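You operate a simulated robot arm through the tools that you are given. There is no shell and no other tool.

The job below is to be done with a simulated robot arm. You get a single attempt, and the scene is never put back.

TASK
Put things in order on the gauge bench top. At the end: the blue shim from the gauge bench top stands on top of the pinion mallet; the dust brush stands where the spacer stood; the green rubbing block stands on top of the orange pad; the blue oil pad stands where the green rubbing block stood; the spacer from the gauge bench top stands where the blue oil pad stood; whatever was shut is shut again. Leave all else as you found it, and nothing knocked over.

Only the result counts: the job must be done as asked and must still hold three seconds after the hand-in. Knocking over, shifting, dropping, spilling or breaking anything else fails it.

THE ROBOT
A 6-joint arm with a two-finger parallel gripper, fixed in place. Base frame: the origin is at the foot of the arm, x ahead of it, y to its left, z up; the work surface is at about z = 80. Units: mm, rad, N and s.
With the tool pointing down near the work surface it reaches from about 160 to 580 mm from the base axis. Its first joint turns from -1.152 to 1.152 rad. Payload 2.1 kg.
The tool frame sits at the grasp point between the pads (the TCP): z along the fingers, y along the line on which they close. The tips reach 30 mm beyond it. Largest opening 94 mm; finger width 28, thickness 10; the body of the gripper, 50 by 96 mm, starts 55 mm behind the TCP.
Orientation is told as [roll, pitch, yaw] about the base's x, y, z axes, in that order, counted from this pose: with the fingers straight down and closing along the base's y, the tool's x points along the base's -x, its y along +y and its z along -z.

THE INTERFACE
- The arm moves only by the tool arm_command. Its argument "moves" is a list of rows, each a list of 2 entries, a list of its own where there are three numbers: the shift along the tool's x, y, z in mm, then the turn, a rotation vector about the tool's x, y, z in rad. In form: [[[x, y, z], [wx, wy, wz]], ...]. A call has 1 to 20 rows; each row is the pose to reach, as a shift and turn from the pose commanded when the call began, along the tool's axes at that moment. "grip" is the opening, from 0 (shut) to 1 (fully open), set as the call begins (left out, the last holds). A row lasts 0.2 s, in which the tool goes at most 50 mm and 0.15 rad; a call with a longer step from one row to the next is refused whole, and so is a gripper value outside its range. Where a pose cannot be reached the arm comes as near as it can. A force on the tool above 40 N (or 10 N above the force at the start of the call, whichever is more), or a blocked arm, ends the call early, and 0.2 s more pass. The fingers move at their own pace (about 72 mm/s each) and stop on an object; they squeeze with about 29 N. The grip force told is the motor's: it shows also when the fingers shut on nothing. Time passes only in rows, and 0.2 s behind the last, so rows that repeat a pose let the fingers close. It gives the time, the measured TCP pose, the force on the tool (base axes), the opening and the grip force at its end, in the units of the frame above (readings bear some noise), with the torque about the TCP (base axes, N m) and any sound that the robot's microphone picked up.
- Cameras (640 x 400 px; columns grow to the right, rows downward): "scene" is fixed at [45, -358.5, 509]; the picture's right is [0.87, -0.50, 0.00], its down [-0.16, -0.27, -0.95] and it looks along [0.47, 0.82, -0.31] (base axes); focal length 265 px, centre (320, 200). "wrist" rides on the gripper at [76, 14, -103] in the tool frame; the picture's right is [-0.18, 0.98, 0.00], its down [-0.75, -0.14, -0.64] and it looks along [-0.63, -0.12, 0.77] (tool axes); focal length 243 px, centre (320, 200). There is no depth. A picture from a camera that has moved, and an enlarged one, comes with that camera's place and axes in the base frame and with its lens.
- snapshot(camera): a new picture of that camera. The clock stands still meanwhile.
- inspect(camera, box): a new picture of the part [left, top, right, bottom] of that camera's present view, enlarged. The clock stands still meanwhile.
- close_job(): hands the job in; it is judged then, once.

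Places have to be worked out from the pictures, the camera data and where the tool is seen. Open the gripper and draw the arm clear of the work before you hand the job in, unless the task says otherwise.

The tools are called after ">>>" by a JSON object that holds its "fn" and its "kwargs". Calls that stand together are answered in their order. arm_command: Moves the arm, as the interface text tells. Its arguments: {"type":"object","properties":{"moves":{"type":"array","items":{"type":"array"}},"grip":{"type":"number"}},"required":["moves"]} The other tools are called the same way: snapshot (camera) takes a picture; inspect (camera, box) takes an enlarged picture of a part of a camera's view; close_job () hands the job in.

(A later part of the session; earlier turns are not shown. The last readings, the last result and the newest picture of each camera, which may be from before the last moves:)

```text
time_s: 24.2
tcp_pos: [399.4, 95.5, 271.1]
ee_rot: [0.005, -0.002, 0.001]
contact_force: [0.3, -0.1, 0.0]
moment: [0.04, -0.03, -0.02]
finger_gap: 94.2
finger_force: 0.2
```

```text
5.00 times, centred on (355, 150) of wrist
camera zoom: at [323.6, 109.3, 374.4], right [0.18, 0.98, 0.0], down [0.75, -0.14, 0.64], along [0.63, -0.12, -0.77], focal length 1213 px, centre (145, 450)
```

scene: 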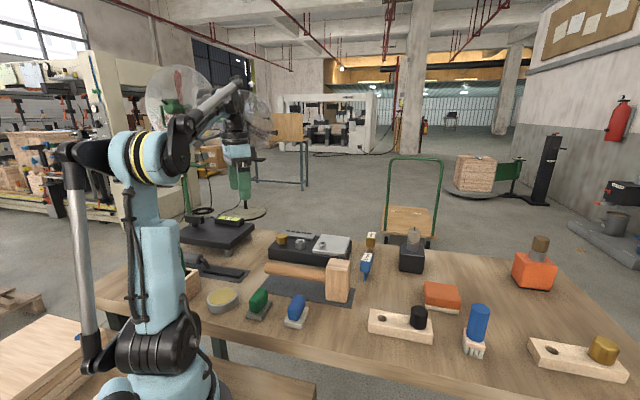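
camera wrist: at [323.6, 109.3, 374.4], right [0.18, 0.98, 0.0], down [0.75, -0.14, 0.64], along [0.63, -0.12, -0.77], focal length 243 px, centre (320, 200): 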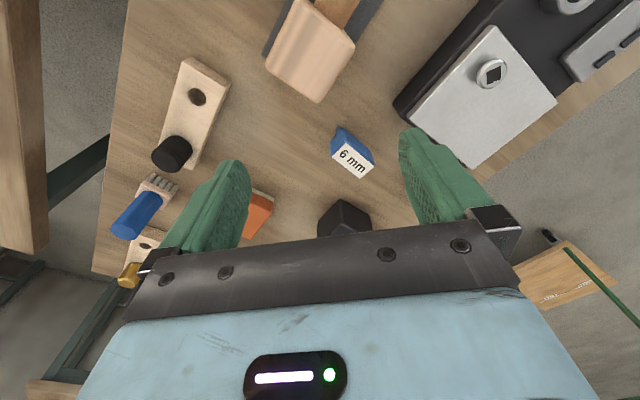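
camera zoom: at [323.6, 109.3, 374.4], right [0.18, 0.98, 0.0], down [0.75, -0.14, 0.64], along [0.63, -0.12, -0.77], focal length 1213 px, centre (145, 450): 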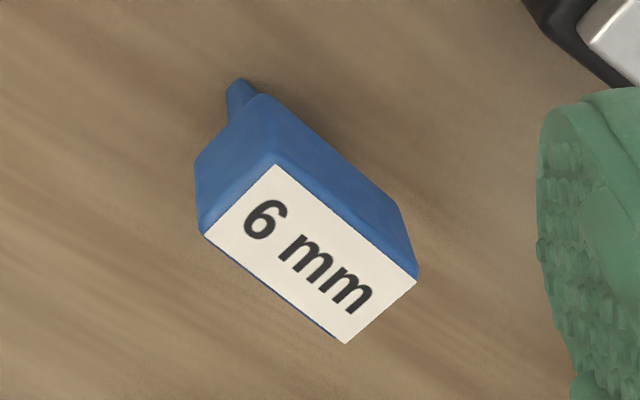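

Combining both cameras: the mallet head's top is near z 169.5, centred (355.6, 95). The shim head centres at (464, 120) with its long side at about 39°. I'll turn the gripper to close along that long side and hover above the shim.

>>> {"fn": "arm_command", "kwargs": {"moves": [[[-11, 4, 7], [0, 0, 0.149]], [[-22, 8, 14], [0, 0, 0.298]], [[-33, 12, 20], [0, 0, 0.447]], [[-44, 16, 27], [0, 0, 0.596]], [[-54, 20, 34], [0, 0, 0.745]], [[-64.4, 24.8, 40.7], [0, 0, 0.892]], [[-64.4, 24.8, 40.7], [0, 0, 0.892]]], "grip": 0.8}}

>>> {"fn": "snapshot", "kwargs": {"camera": "wrist"}}

>>> {"fn": "inspect", "kwargs": {"camera": "wrist", "box": [240, 60, 400, 200]}}

```text
time_s: 25.8
tcp_pos: [463.9, 120.7, 231.3]
ee_rot: [0.002, 0.002, -0.894]
contact_force: [0.0, 0.1, 0.4]
moment: [0.07, 0.01, -0.04]
finger_gap: 75.3
finger_force: 0.1
```

```text
taken
camera wrist: at [426.4, 188.6, 334.1], right [0.88, 0.47, 0.0], down [0.36, -0.68, 0.64], along [0.3, -0.56, -0.77], focal length 243 px, centre (320, 200)
```

wrist: 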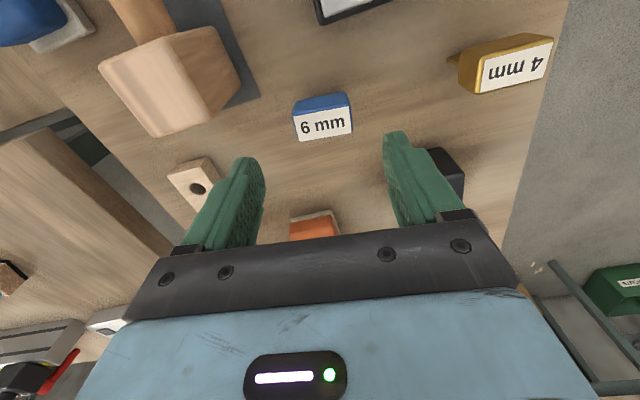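

```text
2.86 times, centred on (320, 130) of wrist
camera zoom: at [426.4, 188.6, 334.1], right [0.88, 0.47, 0.0], down [0.36, -0.68, 0.64], along [0.3, -0.56, -0.77], focal length 693 px, centre (320, 400)
```

zoom: 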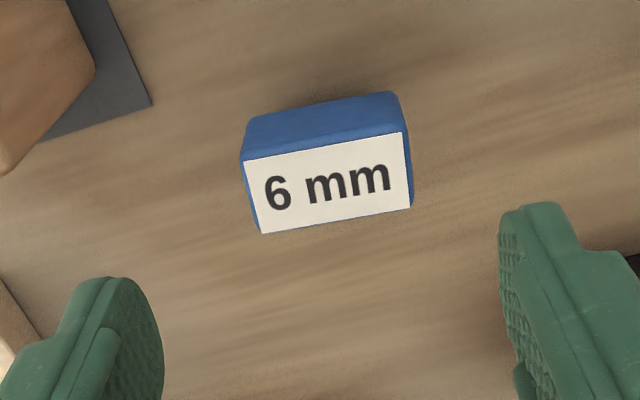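

The label is square to the gripper, and I judge its centre to be offset by about (-1, +2.5) mm in tool axes. I'll correct this and descend to just above the head to check again.

>>> {"fn": "arm_command", "kwargs": {"moves": [[[-1, 2.5, 0], [0, 0, 0]], [[-1, 2.5, 20], [0, 0, 0]], [[-1, 2.5, 40], [0, 0, 0]], [[-1, 2.5, 45], [0, 0, 0]], [[-1, 2.5, 45], [0, 0, 0]]]}}

>>> {"fn": "snapshot", "kwargs": {"camera": "wrist"}}

>>> {"fn": "inspect", "kwargs": {"camera": "wrist", "box": [230, 80, 410, 220]}}

```text
time_s: 27.0
tcp_pos: [465.9, 122.4, 185.8]
ee_rot: [0.003, 0.003, -0.892]
contact_force: [0.5, 0.1, 0.2]
moment: [-0.02, 0.0, -0.04]
finger_gap: 75.5
finger_force: 0.1
```

```text
taken
camera wrist: at [428.7, 189.5, 288.6], right [0.88, 0.47, 0.0], down [0.36, -0.68, 0.64], along [0.31, -0.56, -0.77], focal length 243 px, centre (320, 200)
```

wrist: 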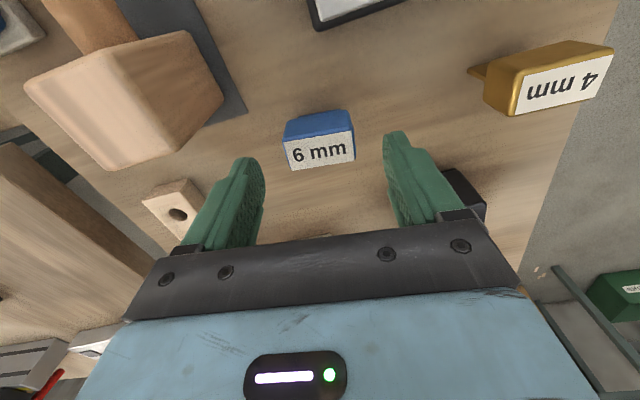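

```text
2.86 times, centred on (320, 150) of wrist
camera zoom: at [428.7, 189.5, 288.6], right [0.88, 0.47, 0.0], down [0.36, -0.68, 0.64], along [0.31, -0.56, -0.77], focal length 693 px, centre (320, 343)
```

zoom: 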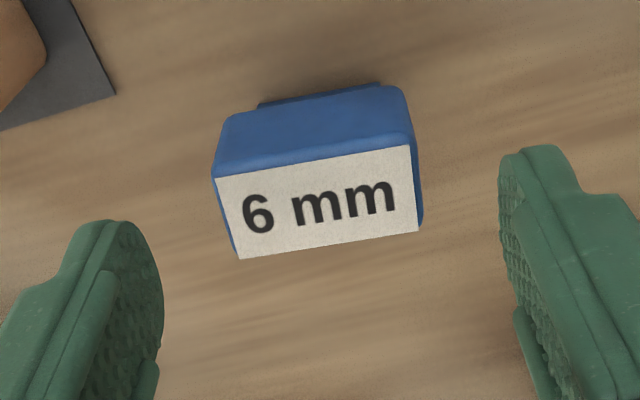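

Aligned within a millimetre. I'll go down to TCP z ≈ 132 so the pads sit on the middle of the shim's head.

>>> {"fn": "arm_command", "kwargs": {"moves": [[[0, 0, 15], [0, 0, 0]], [[0, 0, 30], [0, 0, 0]], [[0, 0, 45], [0, 0, 0]], [[0, 0, 53], [0, 0, 0]], [[0, 0, 53], [0, 0, 0]]]}}

>>> {"fn": "inspect", "kwargs": {"camera": "wrist", "box": [220, 110, 420, 250]}}

>>> {"fn": "inspect", "kwargs": {"camera": "scene", "box": [315, 215, 435, 305]}}

```text
time_s: 28.2
tcp_pos: [465.9, 121.0, 132.6]
ee_rot: [0.001, 0.0, -0.891]
contact_force: [0.0, -0.7, -0.1]
moment: [-0.01, 0.01, -0.03]
finger_gap: 75.3
finger_force: 0.1
```

```text
2.86 times, centred on (320, 180) of wrist
camera zoom: at [428.8, 189.4, 235.9], right [0.88, 0.47, 0.0], down [0.36, -0.68, 0.64], along [0.3, -0.56, -0.77], focal length 693 px, centre (320, 257)
```

zoom: 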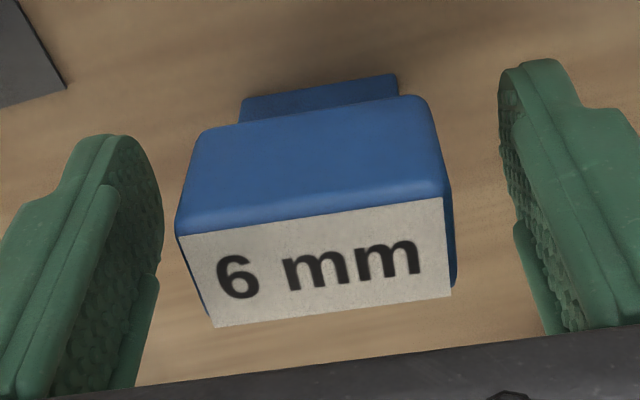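

```text
4.44 times, centred on (375, 260) of scene
camera zoom: at [45.0, -358.5, 509.0], right [0.87, -0.5, 0.0], down [-0.16, -0.27, -0.95], along [0.47, 0.82, -0.31], focal length 1178 px, centre (76, -67)
```

zoom: 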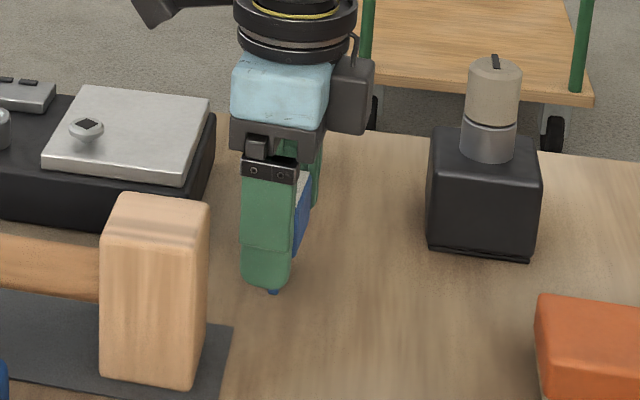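

The shim head is centred between the pads and nothing touches. I'll close the fingers and let them settle.

>>> {"fn": "arm_command", "kwargs": {"moves": [[[0, 0, 0], [0, 0, 0]], [[0, 0, 0], [0, 0, 0]], [[0, 0, 0], [0, 0, 0]], [[0, 0, 0], [0, 0, 0]]], "grip": 0.0}}

>>> {"fn": "inspect", "kwargs": {"camera": "wrist", "box": [220, 110, 420, 250]}}

```text
time_s: 29.2
tcp_pos: [466.5, 120.5, 132.9]
ee_rot: [0.001, 0.003, -0.891]
contact_force: [1.1, 0.3, 0.0]
moment: [-0.01, -0.01, 0.01]
finger_gap: 51.5
finger_force: 29.0
```

```text
2.86 times, centred on (320, 180) of wrist
camera zoom: at [428.8, 189.4, 236.1], right [0.88, 0.47, 0.0], down [0.36, -0.68, 0.64], along [0.31, -0.56, -0.77], focal length 693 px, centre (320, 257)
```

zoom: 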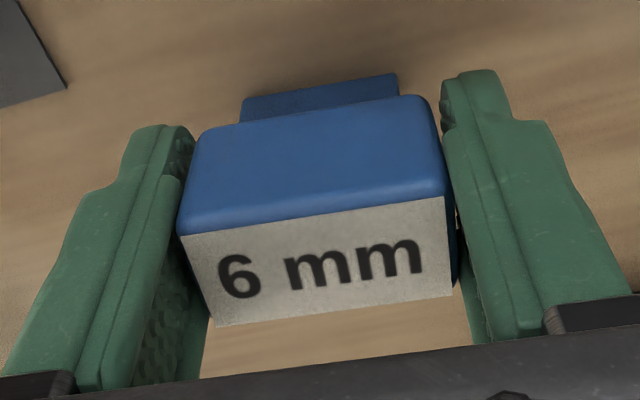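

The grip holds at 29 N with the head at 51.5 mm. I'll lift the shim straight up.

>>> {"fn": "arm_command", "kwargs": {"moves": [[[0, 0, -5], [0, 0, 0]], [[0, 0, -20], [0, 0, 0]], [[0, 0, -45], [0, 0, 0]], [[0, 0, -70], [0, 0, 0]], [[0, 0, -95], [0, 0, 0]], [[0, 0, -113], [0, 0, 0]], [[0, 0, -113], [0, 0, 0]]]}}

>>> {"fn": "inspect", "kwargs": {"camera": "scene", "box": [315, 195, 435, 305]}}

>>> {"fn": "snapshot", "kwargs": {"camera": "wrist"}}

```text
time_s: 30.8
tcp_pos: [465.1, 120.9, 245.1]
ee_rot: [0.003, 0.002, -0.892]
contact_force: [-0.2, -0.4, -0.9]
moment: [-0.01, 0.0, -0.04]
finger_gap: 51.3
finger_force: 29.3
```

```text
3.64 times, centred on (375, 250) of scene
camera zoom: at [45.0, -358.5, 509.0], right [0.87, -0.5, 0.0], down [-0.16, -0.27, -0.95], along [0.47, 0.82, -0.31], focal length 964 px, centre (120, 18)
```

zoom: 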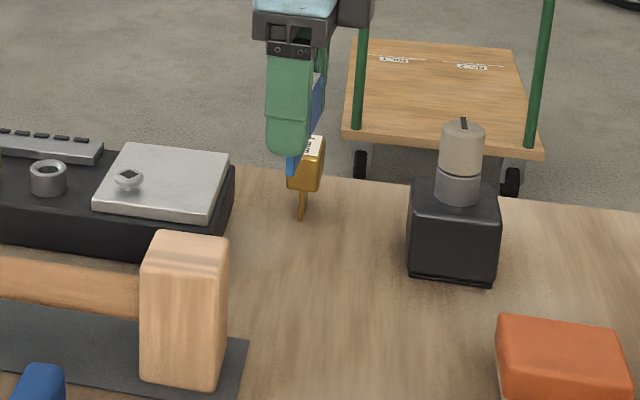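

```text
taken
camera wrist: at [428.7, 190.0, 348.7], right [0.88, 0.47, 0.0], down [0.36, -0.68, 0.64], along [0.31, -0.56, -0.77], focal length 243 px, centre (320, 200)
```

wrist: 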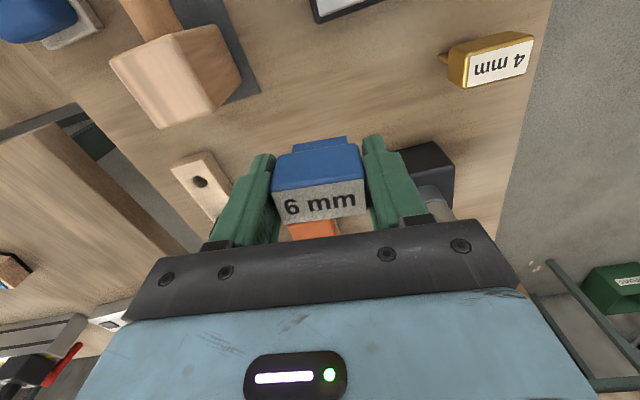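

The shim is held upright and clear. I'll carry it level over the mallet head.

>>> {"fn": "arm_command", "kwargs": {"moves": [[[10, -20.6, 0], [0, 0, 0]], [[20, -41.2, 0], [0, 0, 0]], [[30, -61.7, 0], [0, 0, 0]], [[40, -82.3, 0], [0, 0, 0]], [[47, -96.5, 0], [0, 0, 0]], [[50.1, -102.9, 0], [0, 0, 0]], [[50.1, -102.9, 0], [0, 0, 0]]]}}

>>> {"fn": "snapshot", "kwargs": {"camera": "wrist"}}

>>> {"fn": "inspect", "kwargs": {"camera": "scene", "box": [295, 195, 395, 305]}}

>>> {"fn": "inspect", "kwargs": {"camera": "wrist", "box": [240, 60, 420, 240]}}

```text
time_s: 32.4
tcp_pos: [354.0, 96.8, 245.5]
ee_rot: [0.002, 0.001, -0.893]
contact_force: [0.0, 0.3, -0.5]
moment: [0.03, 0.01, 0.0]
finger_gap: 51.7
finger_force: 28.8
```

```text
taken
camera wrist: at [316.8, 163.8, 349.1], right [0.88, 0.47, 0.0], down [0.36, -0.68, 0.64], along [0.31, -0.56, -0.77], focal length 243 px, centre (320, 200)
```

wrist: 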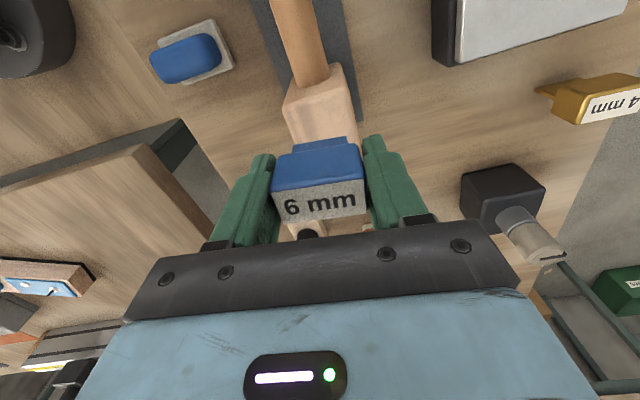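

```text
3.64 times, centred on (345, 250) of scene
camera zoom: at [45.0, -358.5, 509.0], right [0.87, -0.5, 0.0], down [-0.16, -0.27, -0.95], along [0.47, 0.82, -0.31], focal length 964 px, centre (229, 18)
```

zoom: 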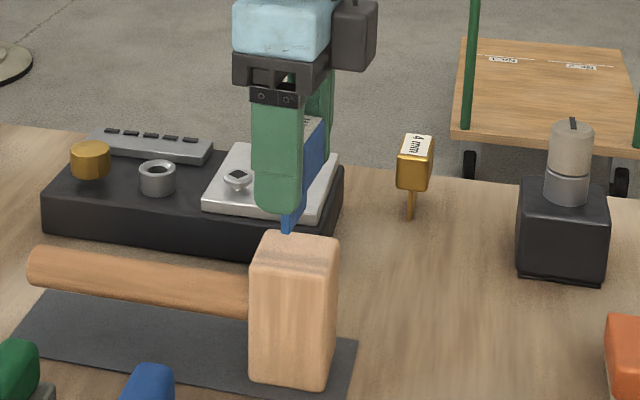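

```text
2.22 times, centred on (330, 150) of wrist
camera zoom: at [316.8, 163.8, 349.1], right [0.88, 0.47, 0.0], down [0.36, -0.68, 0.64], along [0.31, -0.56, -0.77], focal length 539 px, centre (298, 311)
```

zoom: 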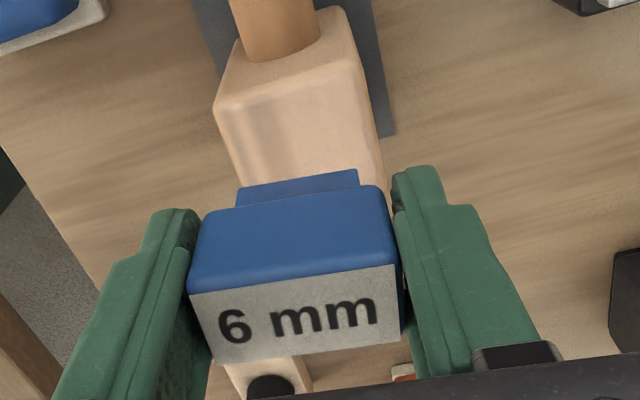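

The shim hangs over the mallet head, with the head's centre about 2–3 mm toward tool −x. I'll shift by -2 and lower to about 4 mm above the top.

>>> {"fn": "arm_command", "kwargs": {"moves": [[[-2, 0, 0], [0, 0, 0]], [[-2, 0, 8], [0, 0, 0]], [[-2, 0, 15], [0, 0, 0]], [[-2, 0, 19], [0, 0, 0]], [[-2, 0, 19], [0, 0, 0]]]}}

>>> {"fn": "inspect", "kwargs": {"camera": "scene", "box": [315, 220, 375, 280]}}

>>> {"fn": "inspect", "kwargs": {"camera": "wrist", "box": [240, 60, 420, 240]}}

```text
time_s: 33.6
tcp_pos: [356.5, 93.5, 226.2]
ee_rot: [0.003, 0.002, -0.892]
contact_force: [0.3, 0.8, -0.5]
moment: [-0.01, 0.01, -0.01]
finger_gap: 51.7
finger_force: 29.2
```

```text
6.67 times, centred on (345, 250) of scene
camera zoom: at [45.0, -358.5, 509.0], right [0.87, -0.5, 0.0], down [-0.16, -0.27, -0.95], along [0.47, 0.82, -0.31], focal length 1767 px, centre (153, -133)
```

zoom: 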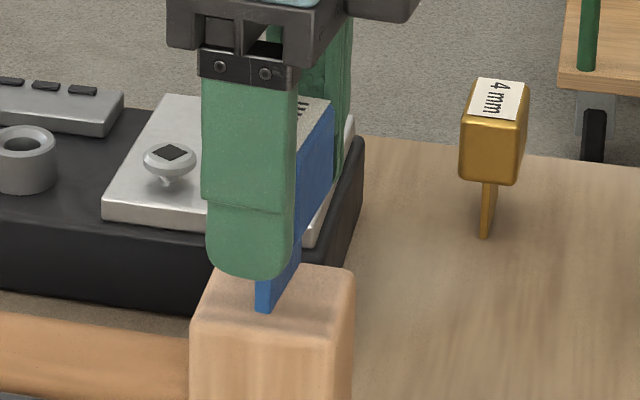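

```text
2.22 times, centred on (330, 150) of wrist
camera zoom: at [318.8, 161.9, 329.8], right [0.88, 0.47, 0.0], down [0.36, -0.68, 0.64], along [0.31, -0.56, -0.77], focal length 539 px, centre (298, 311)
```

zoom: 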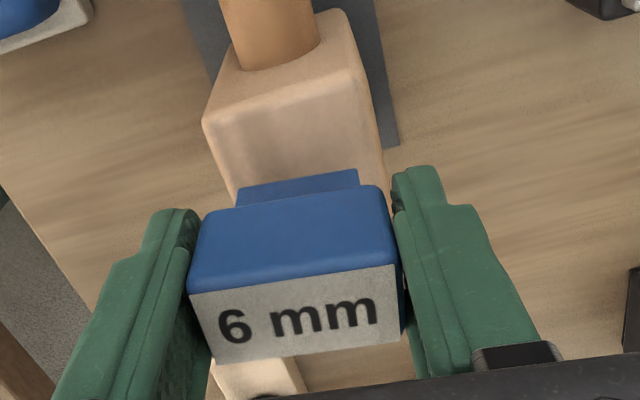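

Alignment over the head is within a millimetre and about 4 mm of gap remains. I'll lower in small steps while reading the force.

>>> {"fn": "arm_command", "kwargs": {"moves": [[[0, 0, 1], [0, 0, 0]], [[0, 0, 2], [0, 0, 0]], [[0, 0, 3], [0, 0, 0]], [[0, 0, 3], [0, 0, 0]]]}}

>>> {"fn": "inspect", "kwargs": {"camera": "scene", "box": [325, 240, 365, 275]}}

```text
time_s: 34.6
tcp_pos: [356.8, 94.3, 223.8]
ee_rot: [0.003, 0.002, -0.892]
contact_force: [0.0, -0.7, -0.2]
moment: [0.05, 0.01, -0.02]
finger_gap: 51.7
finger_force: 29.2
```

```text
11.43 times, centred on (345, 258) of scene
camera zoom: at [45.0, -358.5, 509.0], right [0.87, -0.5, 0.0], down [-0.16, -0.27, -0.95], along [0.47, 0.82, -0.31], focal length 3030 px, centre (34, -457)
```

zoom: 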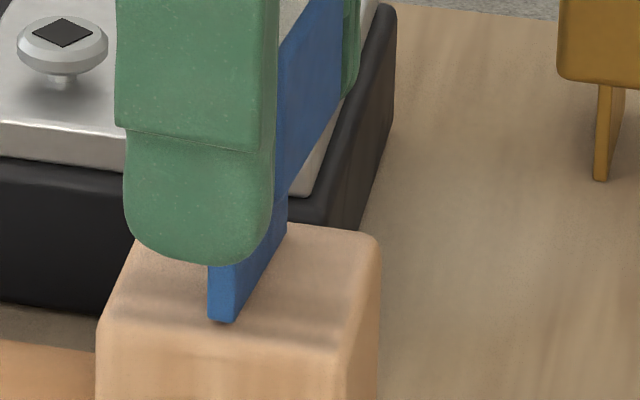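

The blade is very near the surface, with no force yet. I'll lower one more millimetre at a time.

>>> {"fn": "arm_command", "kwargs": {"moves": [[[0, 0, 0.5], [0, 0, 0]], [[0, 0, 1], [0, 0, 0]], [[0, 0, 1], [0, 0, 0]]]}}

>>> {"fn": "inspect", "kwargs": {"camera": "scene", "box": [325, 240, 365, 275]}}

```text
time_s: 35.4
tcp_pos: [356.0, 94.1, 222.4]
ee_rot: [0.003, 0.002, -0.892]
contact_force: [-1.1, -1.1, 6.0]
moment: [-0.01, 0.0, -0.02]
finger_gap: 51.5
finger_force: 29.2
```

```text
11.43 times, centred on (345, 258) of scene
camera zoom: at [45.0, -358.5, 509.0], right [0.87, -0.5, 0.0], down [-0.16, -0.27, -0.95], along [0.47, 0.82, -0.31], focal length 3030 px, centre (34, -457)
```

zoom: 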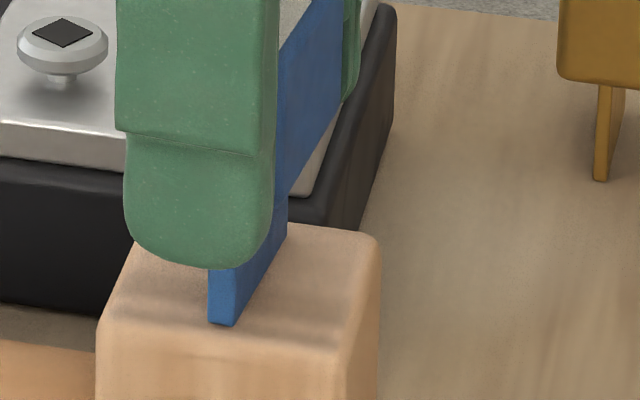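

Contact shows 6 N upward, so the blade is seated on the mallet head. I'll open the fingers without moving.

>>> {"fn": "arm_command", "kwargs": {"moves": [[[0, 0, 0], [0, 0, 0]], [[0, 0, 0], [0, 0, 0]], [[0, 0, 0], [0, 0, 0]]], "grip": 0.78}}

>>> {"fn": "inspect", "kwargs": {"camera": "scene", "box": [315, 220, 375, 280]}}

>>> {"fn": "inspect", "kwargs": {"camera": "wrist", "box": [220, 60, 420, 250]}}

```text
time_s: 36.2
tcp_pos: [356.9, 93.9, 222.0]
ee_rot: [0.002, 0.002, -0.892]
contact_force: [0.0, -0.6, 0.0]
moment: [0.02, -0.01, -0.01]
finger_gap: 73.3
finger_force: 0.1
```

```text
6.67 times, centred on (345, 250) of scene
camera zoom: at [45.0, -358.5, 509.0], right [0.87, -0.5, 0.0], down [-0.16, -0.27, -0.95], along [0.47, 0.82, -0.31], focal length 1767 px, centre (153, -133)
```

zoom: 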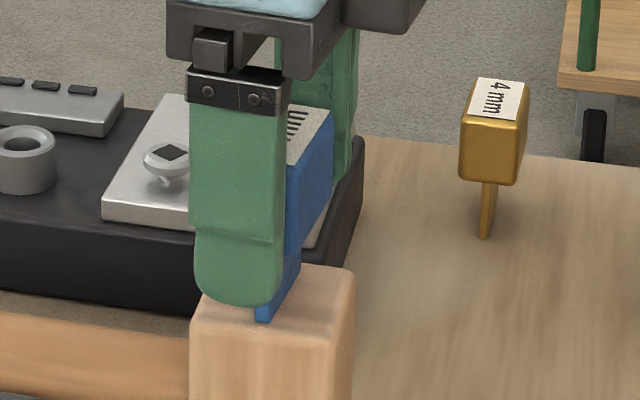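

```text
2.11 times, centred on (320, 155) of wrist
camera zoom: at [318.8, 162.2, 325.7], right [0.88, 0.47, 0.0], down [0.36, -0.68, 0.64], along [0.31, -0.56, -0.77], focal length 511 px, centre (320, 295)
```

zoom: 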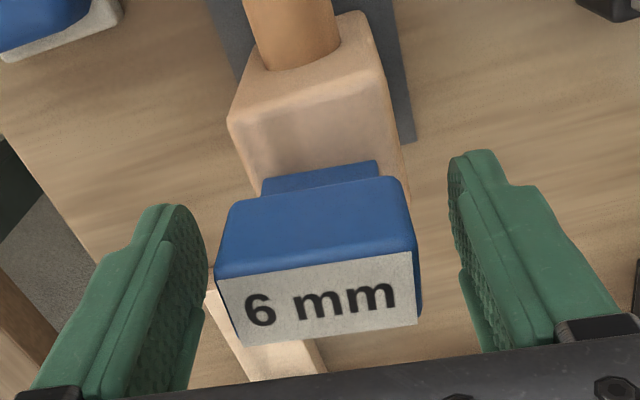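

The shim stands free on the mallet. I'll rise straight up, clear of it.

>>> {"fn": "arm_command", "kwargs": {"moves": [[[0, 0, -8], [0, 0, 0]], [[0, 0, -25], [0, 0, 0]], [[0, 0, -45], [0, 0, 0]], [[0, 0, -65], [0, 0, 0]], [[0, 0, -90], [0, 0, 0]], [[0, 0, -90], [0, 0, 0]]]}}

>>> {"fn": "inspect", "kwargs": {"camera": "scene", "box": [305, 205, 385, 305]}}

>>> {"fn": "snapshot", "kwargs": {"camera": "wrist"}}

```text
time_s: 37.6
tcp_pos: [355.8, 94.3, 313.7]
ee_rot: [0.003, 0.001, -0.891]
contact_force: [-0.7, 0.2, 0.7]
moment: [0.03, -0.02, 0.01]
finger_gap: 73.2
finger_force: 0.0
```

```text
4.00 times, centred on (345, 255) of scene
camera zoom: at [45.0, -358.5, 509.0], right [0.87, -0.5, 0.0], down [-0.16, -0.27, -0.95], along [0.47, 0.82, -0.31], focal length 1060 px, centre (220, -20)
```

zoom: 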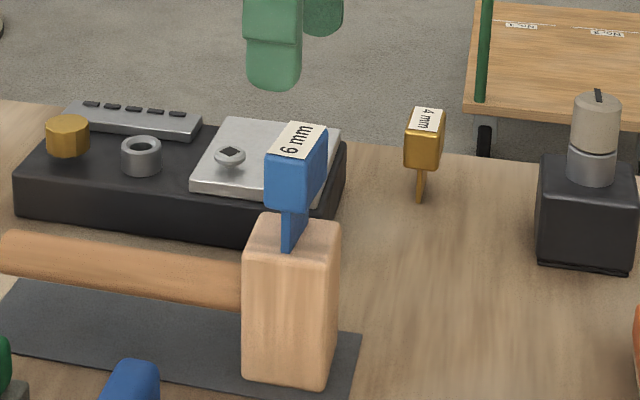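

```text
taken
camera wrist: at [318.8, 162.3, 416.1], right [0.88, 0.47, 0.0], down [0.36, -0.68, 0.64], along [0.31, -0.56, -0.77], focal length 243 px, centre (320, 200)
```

wrist: 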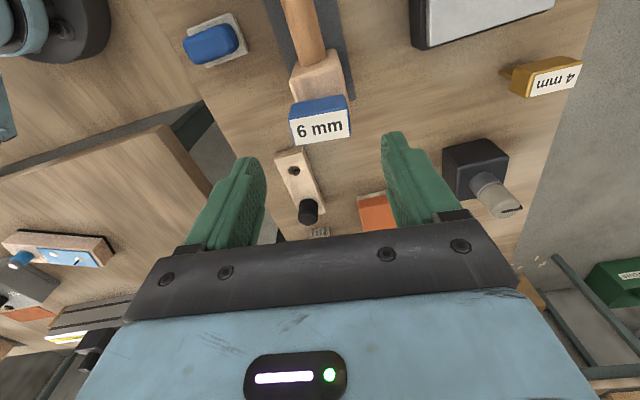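

The 6 mm shim now stands upright on the mallet head. Before treating the knobbed bar as the spacer, I'll look once more at the tube-like ring on the black box from close above, turning the gripper on the way.

>>> {"fn": "arm_command", "kwargs": {"moves": [[[13.6, 10.5, 0], [0, 0, -0.14]], [[27.2, 21, 0], [0, 0, -0.28]], [[40.8, 31.5, 0], [0, 0, -0.42]], [[54.4, 42, 0], [0, 0, -0.56]], [[68, 52.5, 0], [0, 0, -0.7]], [[81.6, 63, 0], [0, 0, -0.84]], [[95.2, 73.4, 0], [0, 0, -0.98]], [[108.8, 83.9, 0], [0, 0, -1.12]], [[122.4, 94.4, 0], [0, 0, -1.26]], [[136, 104.9, 10], [0, 0, -1.4]], [[149.6, 115.4, 30], [0, 0, -1.54]], [[163.2, 125.8, 50], [0, 0, -1.69]], [[163.2, 125.8, 80], [0, 0, -1.69]], [[163.2, 125.8, 80], [0, 0, -1.69]]]}}

>>> {"fn": "snapshot", "kwargs": {"camera": "wrist"}}

>>> {"fn": "inspect", "kwargs": {"camera": "wrist", "box": [230, 40, 410, 200]}}

>>> {"fn": "inspect", "kwargs": {"camera": "scene", "box": [265, 225, 345, 285]}}

```text
time_s: 40.6
tcp_pos: [351.0, 301.3, 232.6]
ee_rot: [0.002, -0.003, 0.799]
contact_force: [0.5, -0.3, -0.4]
moment: [0.01, -0.03, 0.0]
finger_gap: 73.4
finger_force: 0.1
```

```text
taken
camera wrist: at [287.7, 256.0, 335.0], right [-0.58, 0.82, 0.0], down [0.63, 0.44, 0.64], along [0.52, 0.37, -0.77], focal length 243 px, centre (320, 200)
```

wrist: 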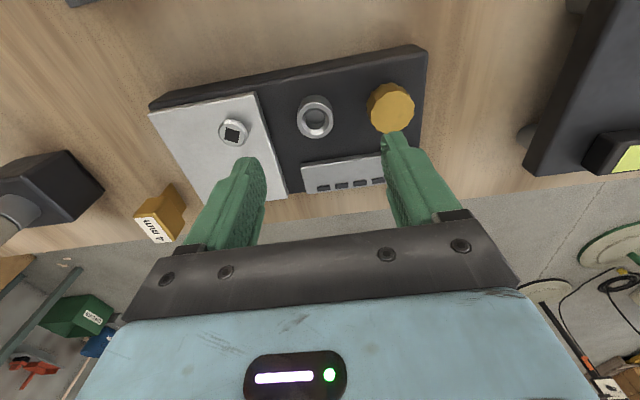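

```text
2.50 times, centred on (320, 120) of wrist
camera zoom: at [287.7, 256.0, 335.0], right [-0.58, 0.82, 0.0], down [0.63, 0.44, 0.64], along [0.52, 0.37, -0.77], focal length 606 px, centre (320, 400)
```

zoom: 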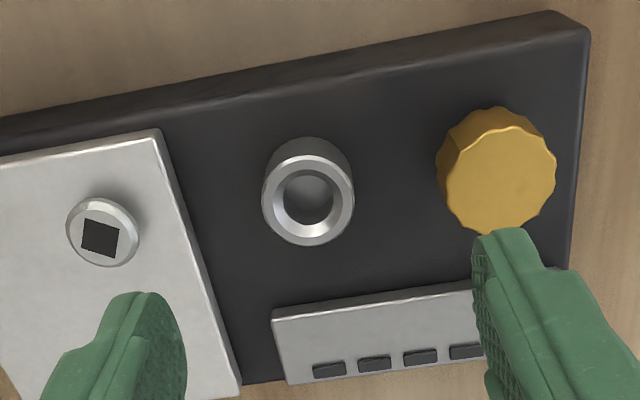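

```text
6.67 times, centred on (305, 255) of scene
camera zoom: at [45.0, -358.5, 509.0], right [0.87, -0.5, 0.0], down [-0.16, -0.27, -0.95], along [0.47, 0.82, -0.31], focal length 1767 px, centre (420, -167)
```

zoom: 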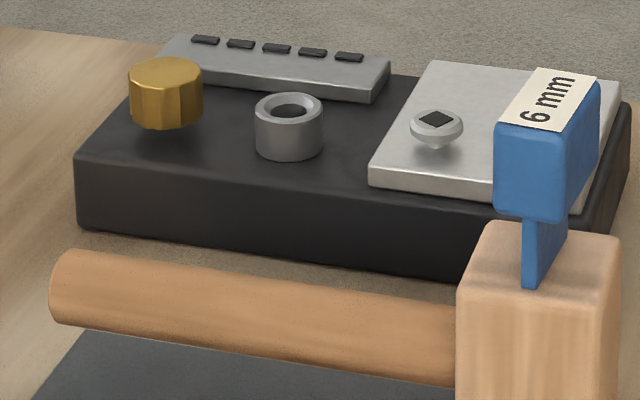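

The ring is a blind socket fixed in the instrument, so it isn't a loose spacer; I'll stay with the knobbed bar. Next I hover over the green rubbing block at (172.6, 137.5).

>>> {"fn": "arm_command", "kwargs": {"moves": [[[40, 2.6, 0], [0, 0, 0]], [[80, 5.3, 0], [0, 0, 0]], [[120, 8, 0], [0, 0, 0]], [[160, 10.6, 0], [0, 0, 0]], [[200, 13.2, 0], [0, 0, 0.02]], [[230, 15.2, 0], [0, 0, 0.039]], [[241.1, 15.9, 0], [0, 0, 0.039]], [[241.1, 15.9, 0], [0, 0, 0.039]]]}}

>>> {"fn": "snapshot", "kwargs": {"camera": "wrist"}}

>>> {"fn": "inspect", "kwargs": {"camera": "wrist", "box": [230, 30, 410, 190]}}

```text
time_s: 42.4
tcp_pos: [171.2, 138.0, 232.8]
ee_rot: [0.002, -0.002, 0.759]
contact_force: [-0.1, -0.7, 0.4]
moment: [0.02, 0.01, -0.01]
finger_gap: 73.5
finger_force: 0.1
```

```text
taken
camera wrist: at [106.2, 95.9, 335.2], right [-0.54, 0.84, 0.0], down [0.64, 0.41, 0.64], along [0.54, 0.35, -0.77], focal length 243 px, centre (320, 200)
```

wrist: 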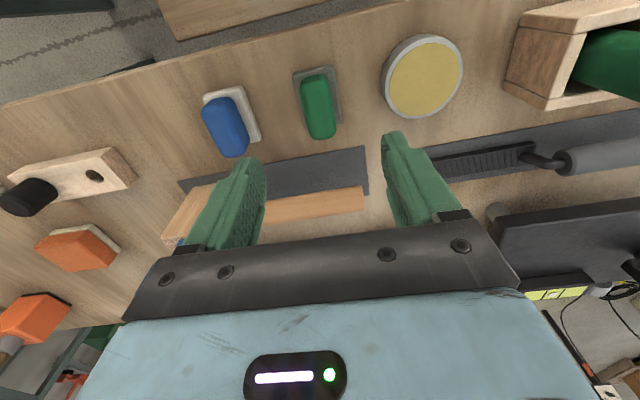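

```text
2.50 times, centred on (320, 110) of wrist
camera zoom: at [106.2, 95.9, 335.2], right [-0.54, 0.84, 0.0], down [0.64, 0.41, 0.64], along [0.54, 0.35, -0.77], focal length 606 px, centre (320, 425)
```

zoom: 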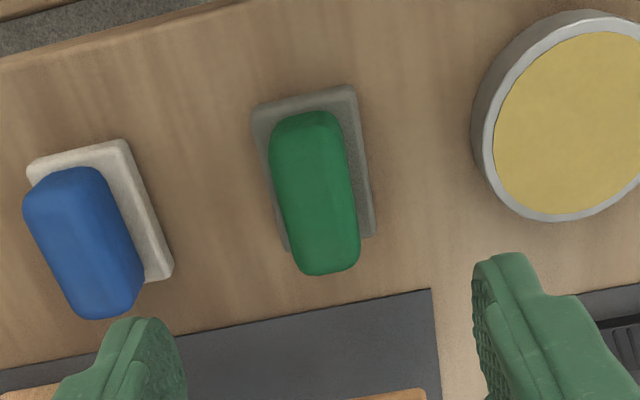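

The green block's base is centred about 1.4 mm toward tool −y and is square to the gripper. I'll narrow the opening to clear the tin, descend to z ≈ 124 around its handle, and check.

>>> {"fn": "arm_command", "kwargs": {"moves": [[[0, -1.4, 0], [0, 0, 0.01]], [[0, -1.4, 30], [0, 0, 0.01]], [[0, -1.4, 60], [0, 0, 0.01]], [[0, -1.4, 85], [0, 0, 0.01]], [[0, -1.4, 100], [0, 0, 0.01]], [[0, -1.4, 108], [0, 0, 0.01]], [[0, -1.4, 108], [0, 0, 0.01]]], "grip": 0.62}}

>>> {"fn": "inspect", "kwargs": {"camera": "wrist", "box": [220, 90, 420, 250]}}

>>> {"fn": "inspect", "kwargs": {"camera": "scene", "box": [200, 240, 320, 340]}}

```text
time_s: 44.0
tcp_pos: [173.3, 138.4, 124.8]
ee_rot: [0.002, -0.002, 0.75]
contact_force: [0.2, -0.1, 0.1]
moment: [0.0, -0.01, 0.0]
finger_gap: 58.5
finger_force: 0.1
```

```text
2.50 times, centred on (320, 170) of wrist
camera zoom: at [107.2, 96.0, 227.1], right [-0.54, 0.84, 0.0], down [0.65, 0.41, 0.64], along [0.54, 0.35, -0.77], focal length 606 px, centre (320, 275)
```

zoom: 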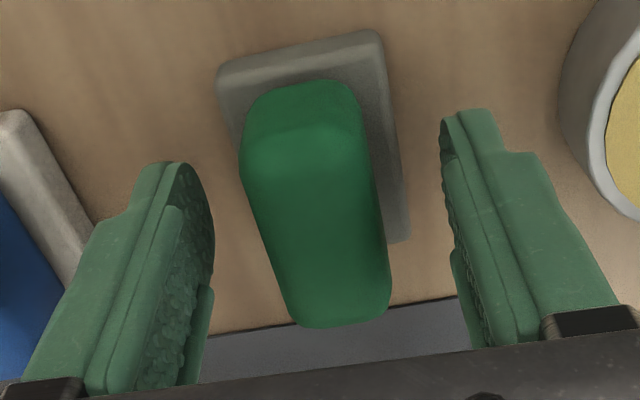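

```text
4.00 times, centred on (260, 290) of scene
camera zoom: at [45.0, -358.5, 509.0], right [0.87, -0.5, 0.0], down [-0.16, -0.27, -0.95], along [0.47, 0.82, -0.31], focal length 1060 px, centre (560, -160)
```

zoom: 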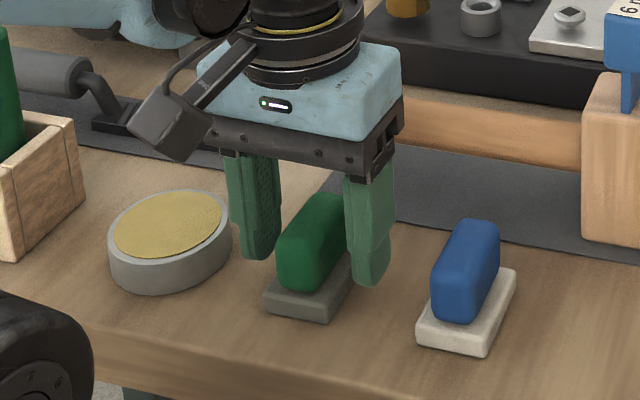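

The handle is between the pads and nothing else is touched. I'll close on it.

>>> {"fn": "arm_command", "kwargs": {"moves": [[[0, 0, 0], [0, 0, 0]], [[0, 0, 0], [0, 0, 0]], [[0, 0, 0], [0, 0, 0]], [[0, 0, 0], [0, 0, 0]]], "grip": 0.0}}

>>> {"fn": "inspect", "kwargs": {"camera": "wrist", "box": [220, 90, 420, 250]}}

```text
time_s: 45.0
tcp_pos: [172.7, 138.1, 124.6]
ee_rot: [0.003, -0.003, 0.75]
contact_force: [-0.8, 0.5, -0.6]
moment: [-0.04, 0.01, 0.02]
finger_gap: 29.9
finger_force: 29.5
```

```text
2.50 times, centred on (320, 170) of wrist
camera zoom: at [107.2, 96.0, 227.2], right [-0.54, 0.84, 0.0], down [0.65, 0.41, 0.64], along [0.54, 0.35, -0.77], focal length 606 px, centre (320, 275)
```

zoom: 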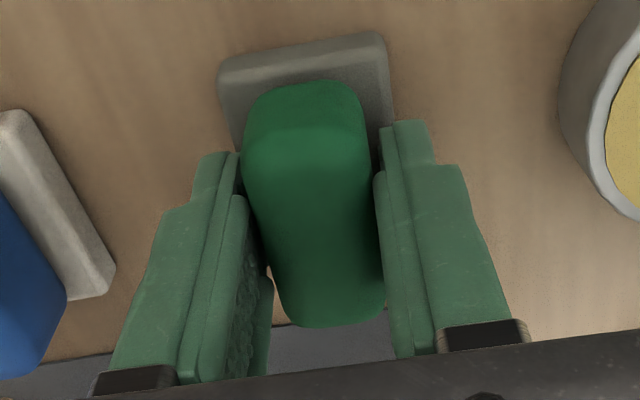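

The green block is gripped at 30 mm. Before moving it I'll enlarge the orange pad in the scene view to fix its height and centre.

>>> {"fn": "inspect", "kwargs": {"camera": "scene", "box": [410, 270, 480, 325]}}

>>> {"fn": "arm_command", "kwargs": {"moves": [[[0, 0, -5], [0, 0, 0]], [[0, 0, -20], [0, 0, 0]], [[0, 0, -45], [0, 0, 0]], [[0, 0, -75], [0, 0, 0]], [[0, 0, -105], [0, 0, 0]], [[0, 0, -130], [0, 0, 0]], [[0, 0, -130], [0, 0, 0]]]}}

>>> {"fn": "snapshot", "kwargs": {"camera": "wrist"}}

>>> {"fn": "snapshot", "kwargs": {"camera": "scene"}}

```text
7.27 times, centred on (445, 298) of scene
camera zoom: at [45.0, -358.5, 509.0], right [0.87, -0.5, 0.0], down [-0.16, -0.27, -0.95], along [0.47, 0.82, -0.31], focal length 1928 px, centre (-589, -509)
```

zoom: 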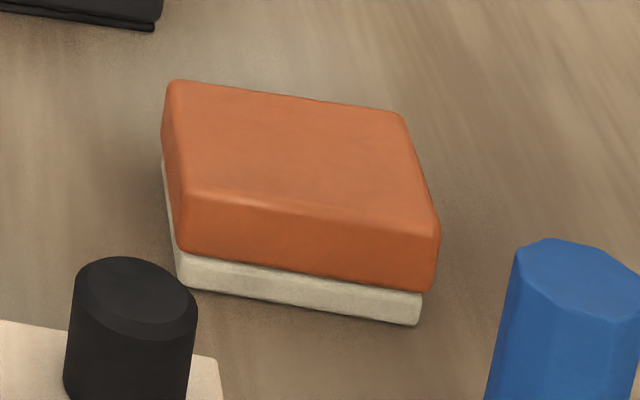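

```text
time_s: 46.6
tcp_pos: [173.9, 137.7, 255.0]
ee_rot: [0.002, -0.002, 0.751]
contact_force: [-0.6, -0.3, -0.7]
moment: [-0.01, -0.01, 0.0]
finger_gap: 29.8
finger_force: 28.5
```

```text
taken
camera wrist: at [107.0, 95.9, 358.3], right [-0.54, 0.84, 0.0], down [0.65, 0.41, 0.64], along [0.54, 0.35, -0.77], focal length 243 px, centre (320, 200)
```

wrist: 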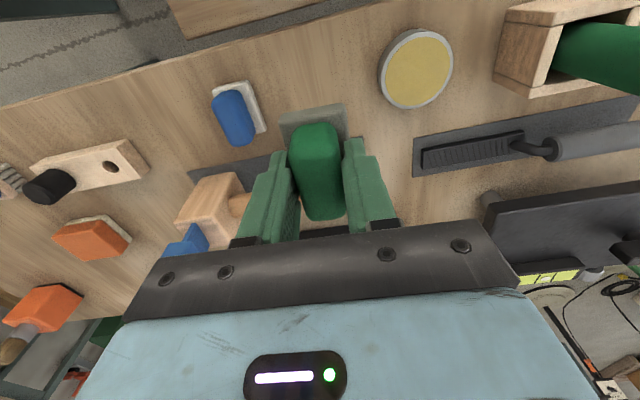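

```text
taken
```

scene: 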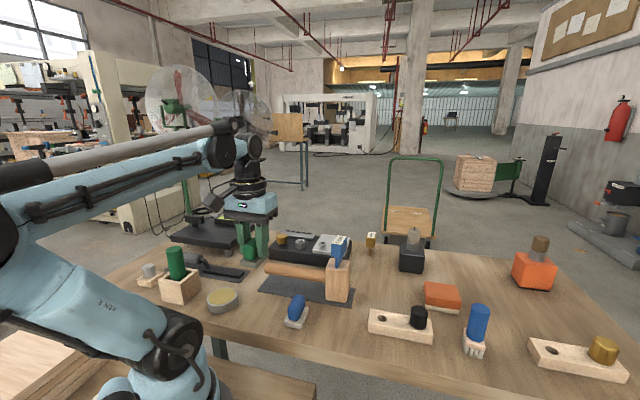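

The block lifted cleanly. With the arm out of the way, another small piece with a grey knob shows at the far left of the bench; I'll enlarge that area.

>>> {"fn": "inspect", "kwargs": {"camera": "scene", "box": [95, 215, 255, 325]}}

>>> {"fn": "inspect", "kwargs": {"camera": "scene", "box": [130, 255, 200, 310]}}

>>> {"fn": "inspect", "kwargs": {"camera": "scene", "box": [165, 200, 265, 270]}}

>>> {"fn": "inspect", "kwargs": {"camera": "scene", "box": [0, 300, 320, 400]}}

```text
3.64 times, centred on (175, 270) of scene
camera zoom: at [45.0, -358.5, 509.0], right [0.87, -0.5, 0.0], down [-0.16, -0.27, -0.95], along [0.47, 0.82, -0.31], focal length 964 px, centre (847, -54)
```

zoom: 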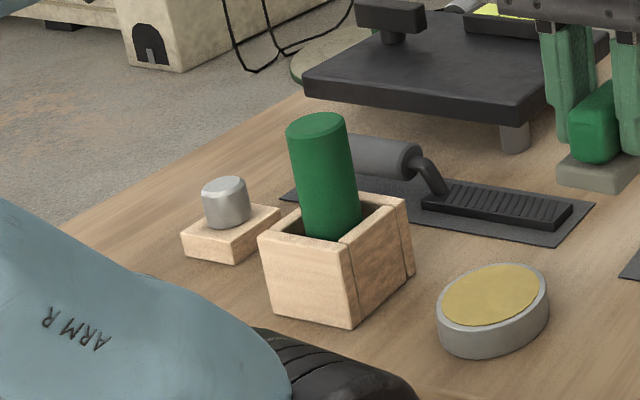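

```text
7.27 times, centred on (165, 282) of scene
camera zoom: at [45.0, -358.5, 509.0], right [0.87, -0.5, 0.0], down [-0.16, -0.27, -0.95], along [0.47, 0.82, -0.31], focal length 1928 px, centre (1447, -400)
```

zoom: 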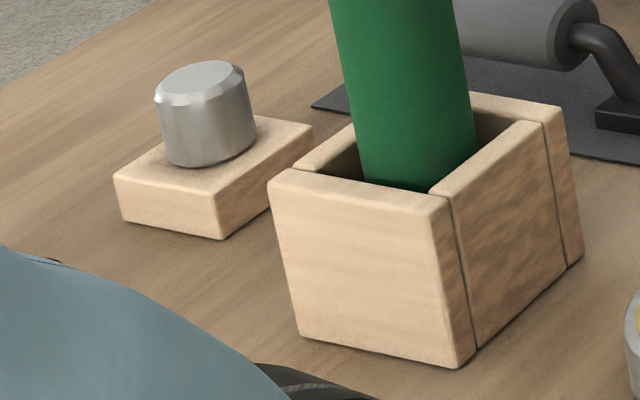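

```text
5.71 times, centred on (215, 235) of scene
camera zoom: at [45.0, -358.5, 509.0], right [0.87, -0.5, 0.0], down [-0.16, -0.27, -0.95], along [0.47, 0.82, -0.31], focal length 1515 px, centre (920, 0)
```

zoom: 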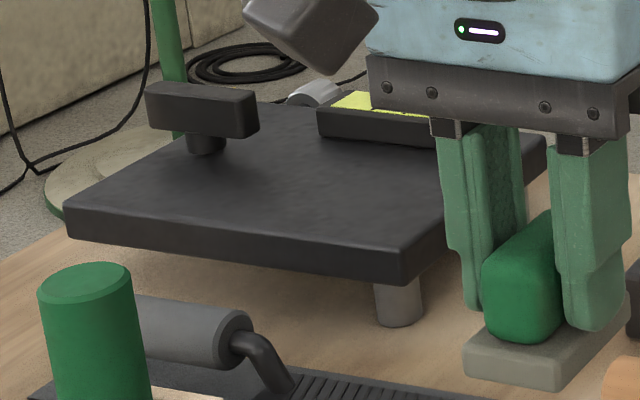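

```text
2.00 times, centred on (160, 350) of scene
camera zoom: at [45.0, -358.5, 509.0], right [0.87, -0.5, 0.0], down [-0.16, -0.27, -0.95], along [0.47, 0.82, -0.31], focal length 530 px, centre (640, -100)
```

zoom: 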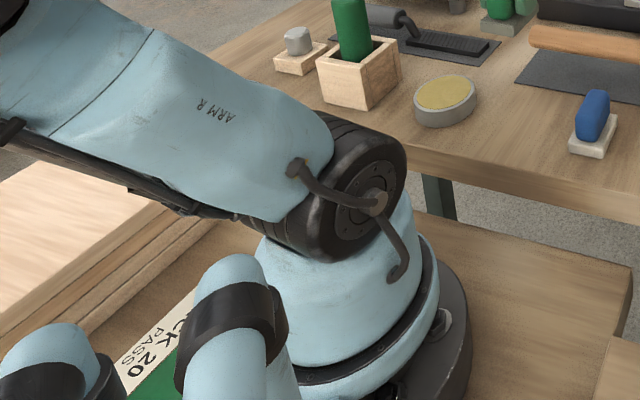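

That far-left block with the silver knob is well outside the arm's turning range, so the reachable bar remains my choice. I'll carry the green block on a detour away from the shim, to a point beside the orange pad where the camera can see the pad.

>>> {"fn": "arm_command", "kwargs": {"moves": [[[4.2, -41.6, 0], [0, 0, 0]], [[8.5, -83.2, 0], [0, 0, 0]], [[12.7, -124.8, 0], [0, 0, 0]], [[17, -166.4, 0], [0, 0, 0]], [[21.2, -208, 0], [0, 0, 0]], [[-11.4, -228.8, 0], [0, 0, 0]], [[-44, -249.6, 0], [0, 0, 0]], [[-76.5, -270.4, 0], [0, 0, 0]], [[-109.1, -291.2, 0], [0, 0, 0]], [[-141.6, -312, 0], [0, 0, 0]], [[-141.6, -312, 0], [0, 0, 0]]]}}

>>> {"fn": "snapshot", "kwargs": {"camera": "wrist"}}

>>> {"fn": "inspect", "kwargs": {"camera": "wrist", "box": [160, 50, 340, 210]}}

```text
time_s: 49.0
tcp_pos: [490.6, 4.8, 253.4]
ee_rot: [0.0, -0.002, 0.75]
contact_force: [0.5, 0.6, -1.4]
moment: [-0.03, 0.03, -0.01]
finger_gap: 29.9
finger_force: 29.0
```

```text
taken
camera wrist: at [424.4, -35.6, 357.2], right [-0.54, 0.84, 0.0], down [0.65, 0.41, 0.64], along [0.54, 0.35, -0.77], focal length 243 px, centre (320, 200)
```

wrist: 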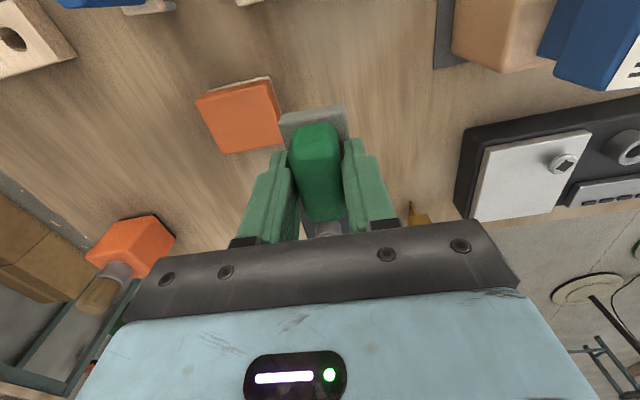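

```text
2.50 times, centred on (250, 130) of wrist
camera zoom: at [424.4, -35.6, 357.2], right [-0.54, 0.84, 0.0], down [0.65, 0.41, 0.64], along [0.54, 0.35, -0.77], focal length 606 px, centre (495, 375)
```

zoom: 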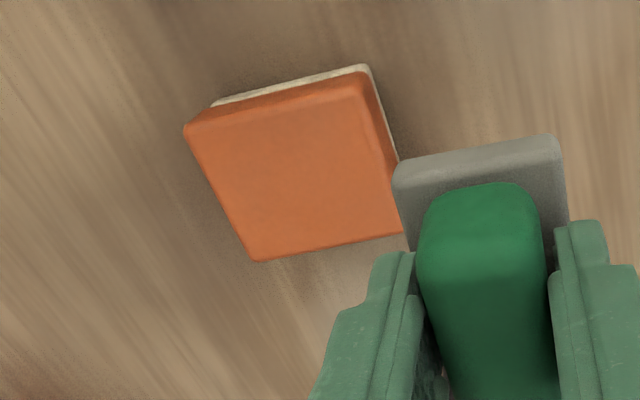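

The orange pad measures about 66 × 56 mm with its top near z 118, centred near (551, -48), agreeing in both cameras. I'll move over it and lower until the green block's base is about 8 mm above.

>>> {"fn": "arm_command", "kwargs": {"moves": [[[-2, -27, 0], [0, 0, -0.01]], [[-5, -54, 0], [0, 0, -0.02]], [[-8.2, -80.9, 0], [0, 0, -0.03]], [[-8.2, -80.9, 25], [0, 0, -0.03]], [[-8.2, -80.9, 50], [0, 0, -0.03]], [[-8.2, -80.9, 70], [0, 0, -0.03]], [[-8.2, -80.9, 84], [0, 0, -0.03]], [[-8.2, -80.9, 84], [0, 0, -0.03]]]}}

>>> {"fn": "inspect", "kwargs": {"camera": "scene", "box": [400, 240, 490, 325]}}

>>> {"fn": "inspect", "kwargs": {"camera": "wrist", "box": [220, 60, 420, 240]}}

```text
time_s: 50.8
tcp_pos: [558.2, -47.4, 174.1]
ee_rot: [0.002, -0.001, 0.78]
contact_force: [0.5, -0.2, -0.4]
moment: [-0.02, 0.04, -0.01]
finger_gap: 29.8
finger_force: 29.2
out of reach, approached as far as the arm can: row 3, 7, 8
```

```text
4.71 times, centred on (445, 282) of scene
camera zoom: at [45.0, -358.5, 509.0], right [0.87, -0.5, 0.0], down [-0.16, -0.27, -0.95], along [0.47, 0.82, -0.31], focal length 1248 px, centre (-268, -188)
```

zoom: 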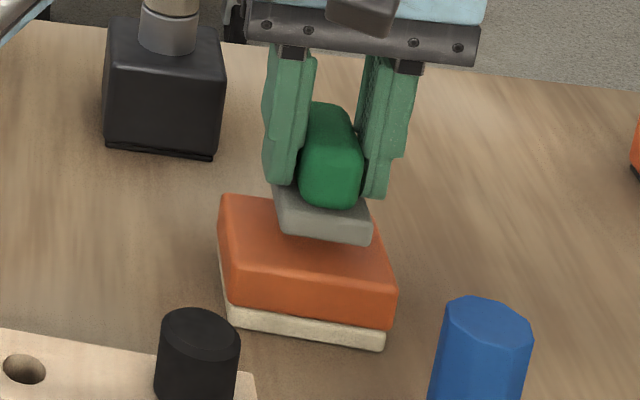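

```text
2.22 times, centred on (320, 150) of wrist
camera zoom: at [493.2, -91.7, 277.4], right [-0.56, 0.83, 0.0], down [0.64, 0.43, 0.64], along [0.53, 0.36, -0.77], focal length 539 px, centre (320, 311)
```

zoom: 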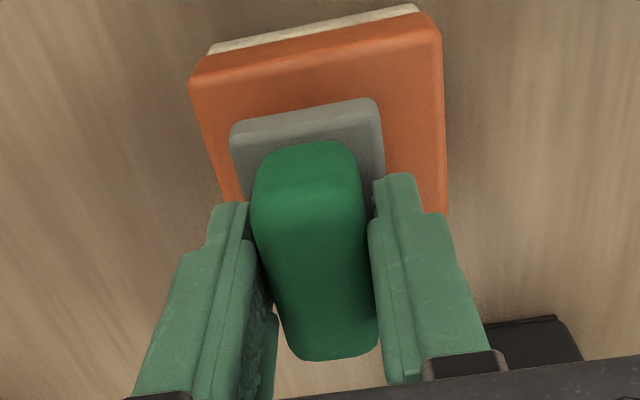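

The report says a few rows were just out of reach, and the tool sits at (558, -47, 174) rather than (551, -48, 170). I'll make a tiny upward move to see where the commanded pose stands.

>>> {"fn": "arm_command", "kwargs": {"moves": [[[0, 0, -8], [0, 0, 0]], [[0, 0, -8], [0, 0, 0]]]}}

```text
time_s: 51.4
tcp_pos: [558.4, -48.4, 183.6]
ee_rot: [0.001, -0.003, 0.78]
contact_force: [-0.3, -0.5, -1.5]
moment: [-0.03, -0.04, 0.01]
finger_gap: 29.7
finger_force: 28.9
```

The commanded pose follows the actual one. I'll try stepping back 7 mm to sit over the pad's centre at this height.

>>> {"fn": "arm_command", "kwargs": {"moves": [[[2.7, 2.5, 0], [0, 0, 0]], [[5.4, 4.9, 0], [0, 0, 0]], [[5.4, 4.9, 0], [0, 0, 0]]]}}

```text
time_s: 52.2
tcp_pos: [552.1, -48.7, 183.6]
ee_rot: [0.004, 0.0, 0.781]
contact_force: [0.0, -0.1, -1.5]
moment: [-0.03, 0.0, 0.0]
finger_gap: 29.9
finger_force: 28.7
```

Now at (552, -49, 184). I'll lower in small steps toward the pad and watch for reach warnings and force.

>>> {"fn": "arm_command", "kwargs": {"moves": [[[0, 0, 4], [0, 0, 0]], [[0, 0, 8], [0, 0, 0]], [[0, 0, 11], [0, 0, 0]], [[0, 0, 11], [0, 0, 0]]]}}

>>> {"fn": "inspect", "kwargs": {"camera": "scene", "box": [400, 240, 490, 325]}}

>>> {"fn": "inspect", "kwargs": {"camera": "wrist", "box": [220, 60, 420, 240]}}

```text
time_s: 53.2
tcp_pos: [557.2, -50.1, 175.6]
ee_rot: [0.005, 0.0, 0.781]
contact_force: [-0.5, -0.8, -0.8]
moment: [0.02, 0.02, 0.03]
finger_gap: 29.6
finger_force: 29.0
out of reach, approached as far as the arm can: row 1, 2, 3, 4
```

```text
4.71 times, centred on (445, 282) of scene
camera zoom: at [45.0, -358.5, 509.0], right [0.87, -0.5, 0.0], down [-0.16, -0.27, -0.95], along [0.47, 0.82, -0.31], focal length 1248 px, centre (-268, -188)
```

zoom: 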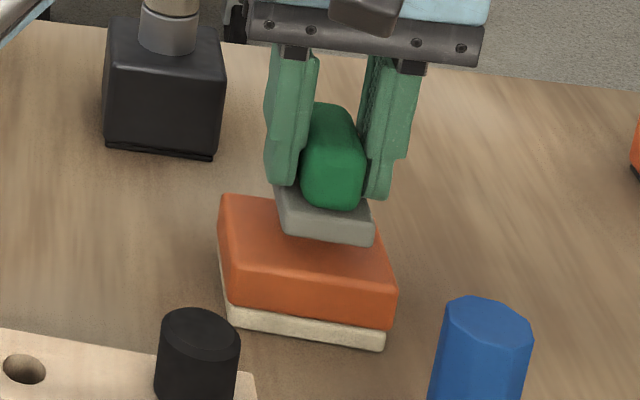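

```text
2.22 times, centred on (320, 150) of wrist
camera zoom: at [492.2, -93.6, 278.7], right [-0.56, 0.83, 0.0], down [0.64, 0.43, 0.64], along [0.53, 0.36, -0.77], focal length 539 px, centre (320, 311)
```

zoom: 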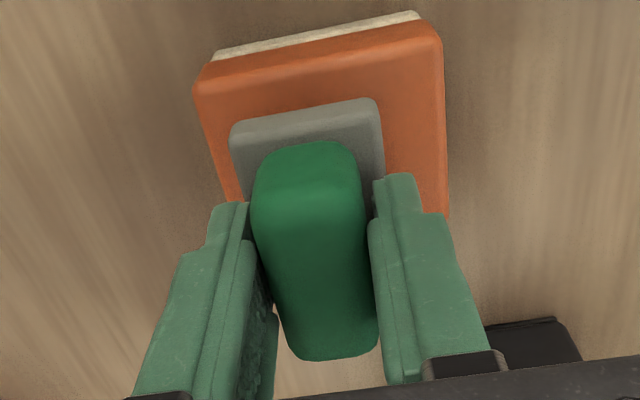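

The arm again slides outward and up when lowered here. I'll look at the whole arm in the scene view to understand which joint is limiting.

>>> {"fn": "snapshot", "kwargs": {"camera": "scene"}}

```text
taken
```

scene: 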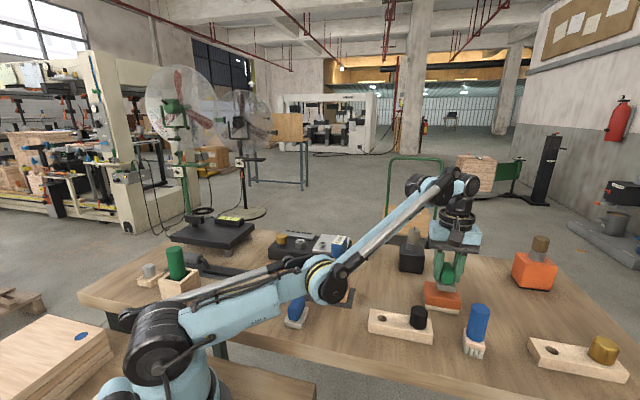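

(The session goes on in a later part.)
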